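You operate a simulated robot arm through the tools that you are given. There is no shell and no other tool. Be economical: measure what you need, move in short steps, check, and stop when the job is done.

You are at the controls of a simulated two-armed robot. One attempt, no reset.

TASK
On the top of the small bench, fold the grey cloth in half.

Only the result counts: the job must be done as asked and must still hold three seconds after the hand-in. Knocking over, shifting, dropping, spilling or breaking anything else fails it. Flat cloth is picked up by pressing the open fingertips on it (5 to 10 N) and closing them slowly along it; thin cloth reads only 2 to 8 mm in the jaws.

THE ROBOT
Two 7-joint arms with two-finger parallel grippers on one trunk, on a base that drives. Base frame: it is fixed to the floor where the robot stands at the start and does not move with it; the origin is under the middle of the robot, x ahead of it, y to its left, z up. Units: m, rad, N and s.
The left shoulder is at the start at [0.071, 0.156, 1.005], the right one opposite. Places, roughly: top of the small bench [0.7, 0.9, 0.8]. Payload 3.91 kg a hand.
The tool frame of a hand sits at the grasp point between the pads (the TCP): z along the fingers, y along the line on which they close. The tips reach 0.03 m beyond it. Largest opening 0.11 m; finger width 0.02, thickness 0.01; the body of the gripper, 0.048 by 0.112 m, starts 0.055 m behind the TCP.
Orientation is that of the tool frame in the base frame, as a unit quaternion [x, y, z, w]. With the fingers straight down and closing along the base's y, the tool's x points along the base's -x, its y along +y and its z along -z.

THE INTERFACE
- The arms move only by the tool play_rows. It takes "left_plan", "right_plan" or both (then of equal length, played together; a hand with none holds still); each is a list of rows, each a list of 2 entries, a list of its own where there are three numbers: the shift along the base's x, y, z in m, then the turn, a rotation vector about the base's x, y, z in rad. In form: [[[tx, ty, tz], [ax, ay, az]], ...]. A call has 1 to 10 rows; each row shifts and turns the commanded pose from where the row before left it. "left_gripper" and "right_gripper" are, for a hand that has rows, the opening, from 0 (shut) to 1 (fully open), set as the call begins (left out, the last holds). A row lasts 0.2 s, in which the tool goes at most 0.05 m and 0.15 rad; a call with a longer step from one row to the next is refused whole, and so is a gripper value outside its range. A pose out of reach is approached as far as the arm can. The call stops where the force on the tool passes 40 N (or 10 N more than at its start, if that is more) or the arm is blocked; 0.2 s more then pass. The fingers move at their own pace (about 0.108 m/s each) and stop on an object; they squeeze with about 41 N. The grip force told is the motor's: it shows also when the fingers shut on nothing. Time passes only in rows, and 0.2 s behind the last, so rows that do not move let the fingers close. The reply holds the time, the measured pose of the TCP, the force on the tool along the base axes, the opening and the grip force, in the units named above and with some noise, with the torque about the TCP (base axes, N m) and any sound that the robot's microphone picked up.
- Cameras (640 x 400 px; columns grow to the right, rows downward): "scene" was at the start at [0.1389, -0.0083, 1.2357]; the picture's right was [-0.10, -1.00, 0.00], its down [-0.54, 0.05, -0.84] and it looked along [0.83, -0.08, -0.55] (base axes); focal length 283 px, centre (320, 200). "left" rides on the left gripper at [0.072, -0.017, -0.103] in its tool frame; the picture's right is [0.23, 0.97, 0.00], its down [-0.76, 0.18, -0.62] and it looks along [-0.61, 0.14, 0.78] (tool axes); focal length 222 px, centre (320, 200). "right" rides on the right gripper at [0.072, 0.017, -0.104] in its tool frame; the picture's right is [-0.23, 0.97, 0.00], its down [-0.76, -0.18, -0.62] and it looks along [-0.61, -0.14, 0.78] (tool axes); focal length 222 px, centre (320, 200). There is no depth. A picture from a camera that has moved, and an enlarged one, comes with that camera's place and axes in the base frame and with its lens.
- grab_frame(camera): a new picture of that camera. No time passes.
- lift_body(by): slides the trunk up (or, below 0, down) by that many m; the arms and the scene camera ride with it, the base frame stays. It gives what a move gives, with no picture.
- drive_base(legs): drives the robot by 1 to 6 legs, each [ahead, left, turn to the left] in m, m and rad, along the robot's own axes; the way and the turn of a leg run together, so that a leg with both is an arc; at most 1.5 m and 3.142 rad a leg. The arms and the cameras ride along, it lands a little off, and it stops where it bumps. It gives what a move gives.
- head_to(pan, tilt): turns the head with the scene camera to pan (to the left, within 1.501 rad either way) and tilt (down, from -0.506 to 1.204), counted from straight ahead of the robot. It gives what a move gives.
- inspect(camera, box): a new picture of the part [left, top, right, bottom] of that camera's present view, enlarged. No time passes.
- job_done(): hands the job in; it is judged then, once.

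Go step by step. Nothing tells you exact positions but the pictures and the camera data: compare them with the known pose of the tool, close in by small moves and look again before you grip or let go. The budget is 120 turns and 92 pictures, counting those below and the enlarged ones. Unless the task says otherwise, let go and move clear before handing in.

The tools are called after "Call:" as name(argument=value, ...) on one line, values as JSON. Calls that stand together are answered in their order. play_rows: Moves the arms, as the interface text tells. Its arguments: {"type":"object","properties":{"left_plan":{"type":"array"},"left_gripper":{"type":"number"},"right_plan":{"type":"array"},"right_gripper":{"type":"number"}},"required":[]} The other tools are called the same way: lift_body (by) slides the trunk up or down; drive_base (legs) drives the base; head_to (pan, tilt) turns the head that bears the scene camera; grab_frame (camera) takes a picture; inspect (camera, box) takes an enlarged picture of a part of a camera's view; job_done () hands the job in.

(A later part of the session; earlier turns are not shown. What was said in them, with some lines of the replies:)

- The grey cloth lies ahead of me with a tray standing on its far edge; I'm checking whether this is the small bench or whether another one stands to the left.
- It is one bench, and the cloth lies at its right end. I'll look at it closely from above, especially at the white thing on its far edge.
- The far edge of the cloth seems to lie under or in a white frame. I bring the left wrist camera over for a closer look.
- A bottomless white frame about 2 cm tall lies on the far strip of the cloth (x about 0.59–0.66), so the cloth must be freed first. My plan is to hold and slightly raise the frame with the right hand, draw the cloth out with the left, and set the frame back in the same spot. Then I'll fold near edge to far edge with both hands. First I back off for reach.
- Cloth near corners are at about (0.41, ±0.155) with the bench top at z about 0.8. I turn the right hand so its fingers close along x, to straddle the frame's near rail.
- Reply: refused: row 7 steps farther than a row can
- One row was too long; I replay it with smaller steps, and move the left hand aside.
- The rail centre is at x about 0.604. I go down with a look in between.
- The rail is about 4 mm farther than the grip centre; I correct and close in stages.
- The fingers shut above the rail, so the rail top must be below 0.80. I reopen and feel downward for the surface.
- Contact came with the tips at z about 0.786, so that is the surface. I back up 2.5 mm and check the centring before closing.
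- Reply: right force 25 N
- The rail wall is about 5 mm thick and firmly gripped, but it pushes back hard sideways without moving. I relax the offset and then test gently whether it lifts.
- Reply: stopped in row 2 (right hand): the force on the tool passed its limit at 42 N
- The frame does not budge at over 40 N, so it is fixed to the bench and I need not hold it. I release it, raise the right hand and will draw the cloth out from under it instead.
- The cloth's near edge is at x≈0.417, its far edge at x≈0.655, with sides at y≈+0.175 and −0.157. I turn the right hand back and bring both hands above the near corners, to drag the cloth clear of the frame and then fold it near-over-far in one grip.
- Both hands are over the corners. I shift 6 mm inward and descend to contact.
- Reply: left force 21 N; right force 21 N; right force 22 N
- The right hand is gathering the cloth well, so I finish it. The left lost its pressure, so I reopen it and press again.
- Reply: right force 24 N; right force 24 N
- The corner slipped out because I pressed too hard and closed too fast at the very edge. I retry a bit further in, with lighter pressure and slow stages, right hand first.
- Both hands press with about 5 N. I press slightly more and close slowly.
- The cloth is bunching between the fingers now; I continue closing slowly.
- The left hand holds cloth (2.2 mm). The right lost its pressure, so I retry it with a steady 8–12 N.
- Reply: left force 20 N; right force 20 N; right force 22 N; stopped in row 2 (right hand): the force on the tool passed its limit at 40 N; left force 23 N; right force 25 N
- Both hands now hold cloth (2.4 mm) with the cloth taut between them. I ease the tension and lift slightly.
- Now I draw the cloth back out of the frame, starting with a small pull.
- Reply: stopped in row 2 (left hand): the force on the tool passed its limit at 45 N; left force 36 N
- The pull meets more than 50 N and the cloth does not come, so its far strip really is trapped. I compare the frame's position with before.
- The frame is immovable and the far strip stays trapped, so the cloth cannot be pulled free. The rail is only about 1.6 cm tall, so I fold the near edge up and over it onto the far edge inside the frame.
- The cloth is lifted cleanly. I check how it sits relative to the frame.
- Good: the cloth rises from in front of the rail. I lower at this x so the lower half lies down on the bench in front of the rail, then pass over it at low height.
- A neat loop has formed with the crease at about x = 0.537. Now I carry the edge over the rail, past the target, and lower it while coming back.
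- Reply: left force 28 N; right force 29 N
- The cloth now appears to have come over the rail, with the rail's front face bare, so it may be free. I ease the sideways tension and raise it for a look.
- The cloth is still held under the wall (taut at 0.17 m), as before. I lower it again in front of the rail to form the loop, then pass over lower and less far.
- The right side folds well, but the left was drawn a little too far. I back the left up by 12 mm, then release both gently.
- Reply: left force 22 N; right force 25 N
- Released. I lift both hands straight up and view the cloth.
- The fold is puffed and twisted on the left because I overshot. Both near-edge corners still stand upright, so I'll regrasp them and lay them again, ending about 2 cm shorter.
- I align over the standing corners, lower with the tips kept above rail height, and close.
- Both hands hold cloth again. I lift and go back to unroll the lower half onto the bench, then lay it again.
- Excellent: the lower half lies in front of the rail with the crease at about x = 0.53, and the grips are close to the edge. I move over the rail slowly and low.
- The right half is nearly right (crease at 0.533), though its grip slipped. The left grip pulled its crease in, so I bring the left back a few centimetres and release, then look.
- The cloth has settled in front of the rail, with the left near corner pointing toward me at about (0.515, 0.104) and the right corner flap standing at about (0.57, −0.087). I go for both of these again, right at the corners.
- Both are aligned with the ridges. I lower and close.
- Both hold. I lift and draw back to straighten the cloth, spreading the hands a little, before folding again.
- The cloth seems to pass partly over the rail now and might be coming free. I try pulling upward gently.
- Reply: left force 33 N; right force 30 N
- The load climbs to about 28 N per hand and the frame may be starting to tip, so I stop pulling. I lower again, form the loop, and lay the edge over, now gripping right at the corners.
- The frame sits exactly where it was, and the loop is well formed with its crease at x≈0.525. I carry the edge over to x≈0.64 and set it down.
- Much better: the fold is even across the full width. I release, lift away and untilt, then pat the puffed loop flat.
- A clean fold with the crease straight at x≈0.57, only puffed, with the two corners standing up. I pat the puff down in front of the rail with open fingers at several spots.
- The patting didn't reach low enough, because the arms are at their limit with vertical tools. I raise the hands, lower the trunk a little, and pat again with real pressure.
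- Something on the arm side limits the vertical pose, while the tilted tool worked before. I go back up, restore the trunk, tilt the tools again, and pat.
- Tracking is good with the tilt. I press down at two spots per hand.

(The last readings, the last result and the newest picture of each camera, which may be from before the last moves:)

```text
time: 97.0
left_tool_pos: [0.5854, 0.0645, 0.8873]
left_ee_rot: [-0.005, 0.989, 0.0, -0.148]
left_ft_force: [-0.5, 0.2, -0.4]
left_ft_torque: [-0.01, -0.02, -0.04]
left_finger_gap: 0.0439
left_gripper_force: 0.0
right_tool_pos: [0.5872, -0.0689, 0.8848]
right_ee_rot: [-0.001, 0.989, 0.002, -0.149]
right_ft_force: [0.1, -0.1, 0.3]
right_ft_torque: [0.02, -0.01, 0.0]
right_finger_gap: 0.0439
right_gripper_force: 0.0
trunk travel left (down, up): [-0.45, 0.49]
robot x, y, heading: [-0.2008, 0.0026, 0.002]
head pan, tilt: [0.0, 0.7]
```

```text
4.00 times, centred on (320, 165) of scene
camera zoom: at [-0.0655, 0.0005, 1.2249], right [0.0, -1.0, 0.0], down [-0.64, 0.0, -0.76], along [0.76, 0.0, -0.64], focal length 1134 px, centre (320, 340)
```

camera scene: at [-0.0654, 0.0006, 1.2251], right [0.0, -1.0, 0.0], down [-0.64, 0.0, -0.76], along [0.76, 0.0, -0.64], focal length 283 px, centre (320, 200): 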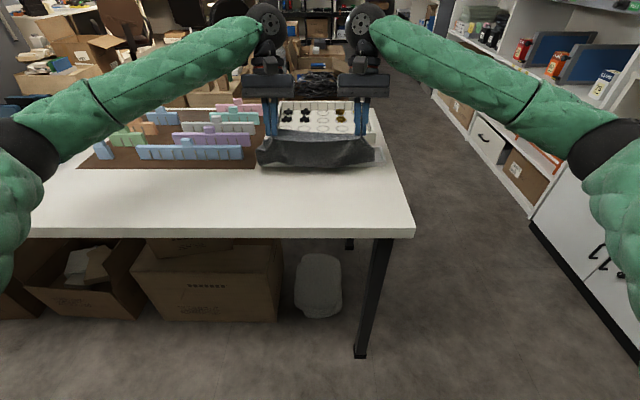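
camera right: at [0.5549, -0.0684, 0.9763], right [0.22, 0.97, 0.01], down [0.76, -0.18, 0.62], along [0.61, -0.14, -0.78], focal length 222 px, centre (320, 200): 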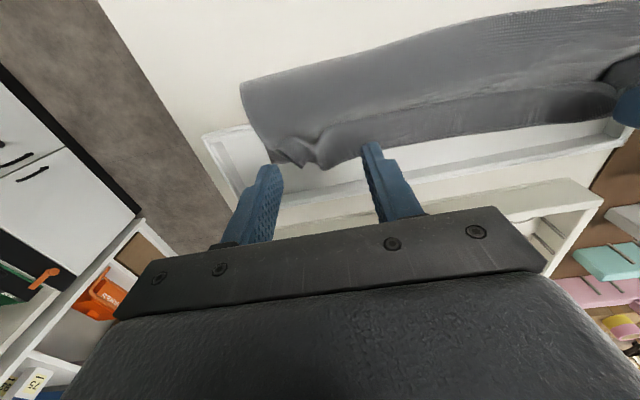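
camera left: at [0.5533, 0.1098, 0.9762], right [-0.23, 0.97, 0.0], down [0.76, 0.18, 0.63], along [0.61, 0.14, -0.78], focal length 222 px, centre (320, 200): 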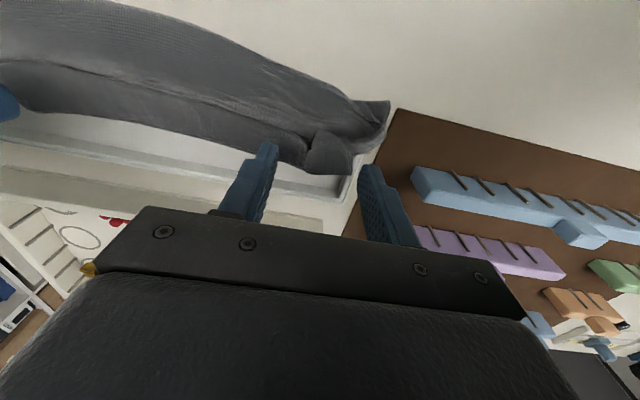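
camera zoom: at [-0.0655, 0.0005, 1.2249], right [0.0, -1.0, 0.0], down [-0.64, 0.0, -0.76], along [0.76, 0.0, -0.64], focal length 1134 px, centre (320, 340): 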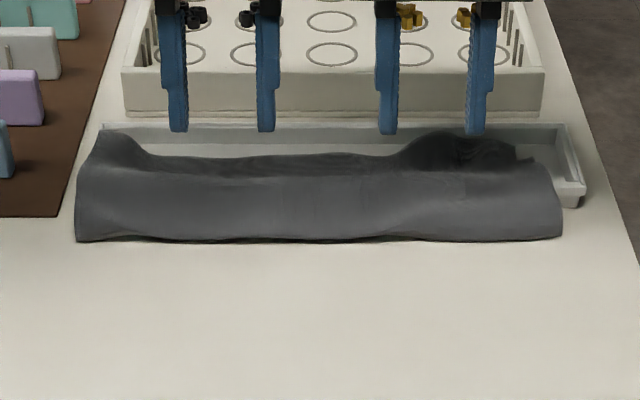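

The fold is flatter and the right corner has unfolded; the crease is at ≈0.557 and the near edge at ≈0.645, over the far edge. One more pat round: inside the frame, then in front.

Call:
play_rows(left_plan=[[[0.03, 0.023, 0], [0, 0, 0]], [[0.03, 0.02, 0], [0, 0, 0]], [[0, 0, -0.035], [0, 0, 0]], [[0, 0, -0.018], [0, 0, 0]], [[0, 0, -0.006], [0, 0, 0]], [[0, 0, 0.04], [0, 0, 0]], [[0, -0.045, 0], [0, 0, 0]], [[0, 0, -0.03], [0, 0, 0]], [[0, 0, -0.01], [0, 0, 0]], [[0, 0, 0.05], [0, 0, 0]]], right_plan=[[[0.03, -0.025, 0], [0, 0, 0]], [[0.03, -0.022, 0], [0, 0, 0]], [[0, 0, -0.035], [0, 0, 0]], [[0, 0, -0.018], [0, 0, 0]], [[0, 0, -0.006], [0, 0, 0]], [[0, 0, 0.04], [0, 0, 0]], [[0, 0.045, 0], [0, 0, 0]], [[0, 0, -0.03], [0, 0, 0]], [[0, 0, -0.01], [0, 0, 0]], [[0, 0, 0.05], [0, 0, 0]]])

Call:
play_rows(left_plan=[[[-0.04, 0, 0], [0, 0, 0]], [[-0.03, 0.02, 0], [0, 0, 0]], [[0, 0.03, -0.03], [0, 0, 0]], [[0, 0, -0.025], [0, 0, 0]], [[-0.005, 0, -0.007], [0, 0, 0]], [[0, 0, 0.04], [0, 0, 0]], [[0, -0.045, 0], [0, 0, 0]], [[0, 0, -0.03], [0, 0, 0]], [[-0.003, 0, -0.01], [0, 0, 0]], [[0, 0, 0.05], [0, 0, 0]]], right_plan=[[[-0.04, 0, 0], [0, 0, 0]], [[-0.03, -0.02, 0], [0, 0, 0]], [[0, -0.03, -0.03], [0, 0, 0]], [[0, 0, -0.025], [0, 0, 0]], [[-0.005, 0, -0.007], [0, 0, 0]], [[0, 0, 0.04], [0, 0, 0]], [[0, 0.045, 0], [0, 0, 0]], [[0, 0, -0.03], [0, 0, 0]], [[-0.003, 0, -0.01], [0, 0, 0]], [[0, 0, 0.05], [0, 0, 0]]])

Call:
play_rows(left_plan=[[[0, 0, 0.04], [0, 0, 0]], [[-0.04, 0.02, 0.01], [0, 0, 0]], [[-0.04, 0.03, 0], [0, 0, 0]], [[-0.04, 0.03, 0], [0, 0, 0]]], right_plan=[[[0, 0, 0.04], [0, 0, 0]], [[-0.04, -0.02, 0.01], [0, 0, 0]], [[-0.04, -0.03, 0], [0, 0, 0]], [[-0.04, -0.03, 0], [0, 0, 0]]])

Call:
inspect(camera="scene", box=[240, 115, 400, 215])

```text
time: 99.2
left_tool_pos: [0.6412, 0.0633, 0.8796]
left_ee_rot: [-0.004, 0.989, -0.001, -0.145]
left_ft_force: [-1.2, 0.3, -0.3]
left_ft_torque: [-0.03, -0.01, 0.01]
left_finger_gap: 0.0439
left_gripper_force: 0.1
right_tool_pos: [0.643, -0.0727, 0.8788]
right_ee_rot: [-0.002, 0.989, 0.003, -0.148]
right_ft_force: [-1.3, 0.8, -0.1]
right_ft_torque: [-0.03, -0.02, 0.02]
right_finger_gap: 0.0441
right_gripper_force: 0.0
trunk travel left (down, up): [-0.45, 0.49]
robot x, y, heading: [-0.1994, 0.0011, 0.005]
head pan, tilt: [0.0, 0.7]
```

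```text
time: 101.4
left_tool_pos: [0.565, 0.0672, 0.8661]
left_ee_rot: [-0.002, 0.989, -0.001, -0.146]
left_ft_force: [0.3, -0.3, -0.7]
left_ft_torque: [0.05, -0.04, 0.01]
left_finger_gap: 0.0439
left_gripper_force: 0.1
right_tool_pos: [0.5638, -0.0765, 0.8651]
right_ee_rot: [-0.001, 0.989, 0.005, -0.147]
right_ft_force: [-0.4, 0.9, 0.4]
right_ft_torque: [-0.02, -0.03, -0.01]
right_finger_gap: 0.0441
right_gripper_force: 0.0
trunk travel left (down, up): [-0.45, 0.49]
robot x, y, heading: [-0.1983, 0.0044, 0.006]
head pan, tilt: [0.0, 0.7]
```

```text
time: 102.4
left_tool_pos: [0.449, 0.1475, 0.9163]
left_ee_rot: [-0.004, 0.989, -0.001, -0.147]
left_ft_force: [-1.1, 0.0, 0.1]
left_ft_torque: [0.01, -0.03, 0.01]
left_finger_gap: 0.0442
left_gripper_force: 0.1
right_tool_pos: [0.4451, -0.1547, 0.9141]
right_ee_rot: [-0.001, 0.989, 0.003, -0.149]
right_ft_force: [0.0, -0.4, 0.9]
right_ft_torque: [0.03, -0.02, -0.01]
right_finger_gap: 0.044
right_gripper_force: 0.0
trunk travel left (down, up): [-0.45, 0.49]
robot x, y, heading: [-0.195, -0.0037, 0.002]
head pan, tilt: [0.0, 0.7]
```

```text
4.00 times, centred on (320, 165) of scene
camera zoom: at [-0.0657, 0.0005, 1.2253], right [0.0, -1.0, 0.0], down [-0.64, 0.0, -0.77], along [0.77, 0.0, -0.64], focal length 1134 px, centre (320, 340)
```

zoom: 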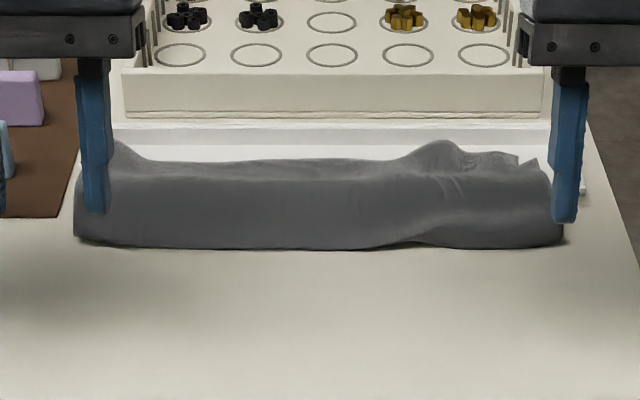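

The cloth lies folded near-over-far, with its crease at about x = 0.55 and the near edge over the far edge. The frame, tray and blocks are where they were. I move the hands clear and take a last look.

Call:
play_rows(left_plan=[[[-0.03, 0.02, 0.03], [0, -0.1, 0]], [[-0.03, 0.02, 0.03], [0, -0.1, 0]], [[-0.02, 0.02, 0.03], [0, -0.1, 0]]], right_plan=[[[-0.03, -0.02, 0.03], [0, -0.1, 0]], [[-0.03, -0.02, 0.03], [0, -0.1, 0]], [[-0.02, -0.02, 0.03], [0, -0.1, 0]]])

Call:
grab_frame(camera="scene")

```text
time: 103.2
left_tool_pos: [0.3622, 0.2053, 1.0075]
left_ee_rot: [-0.004, 1.0, -0.002, 0.003]
left_ft_force: [-0.7, 0.4, 0.6]
left_ft_torque: [0.0, -0.02, 0.04]
left_finger_gap: 0.0436
left_gripper_force: 0.2
right_tool_pos: [0.3648, -0.2175, 1.0049]
right_ee_rot: [-0.002, 1.0, 0.003, 0.003]
right_ft_force: [0.4, -0.8, 0.9]
right_ft_torque: [0.0, 0.0, 0.01]
right_finger_gap: 0.0439
right_gripper_force: 0.1
trunk travel left (down, up): [-0.45, 0.49]
robot x, y, heading: [-0.205, 0.0032, 0.006]
head pan, tilt: [0.0, 0.7]
```

```text
1 pictures are left
camera scene: at [-0.0674, 0.0004, 1.2253], right [0.0, -1.0, 0.0], down [-0.64, 0.0, -0.77], along [0.77, 0.0, -0.64], focal length 283 px, centre (320, 200)
```

scene: 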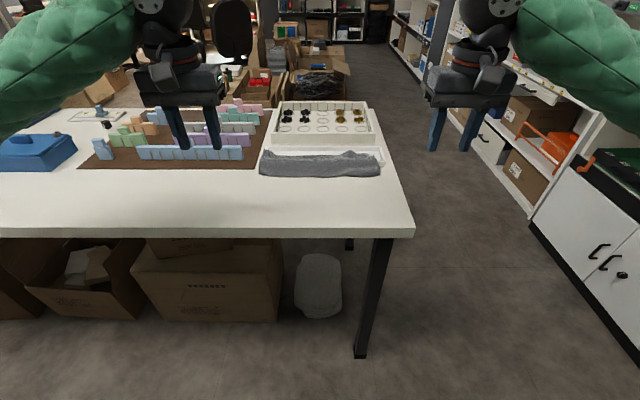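

The cloth is folded and settled, the hands are clear, and nothing else appears to have moved, so I hand in.

Call:
job_done()

```text
The job is handed in.
```

I folded the grey cloth in half on the bench, near edge over far edge, and handed the job in. The fold is not perfectly flat. It is slightly puffed, and the crease sits at about x = 0.55, 1–2 cm off the ideal line.

The white frame pinned the cloth's far strip and I could not free it, so the top layer passes over the frame's near rail. I gripped and pulled on that frame while testing it, and it may have lifted slightly at one point. In the later pictures, the frame and everything else on the bench appear to be where they started.
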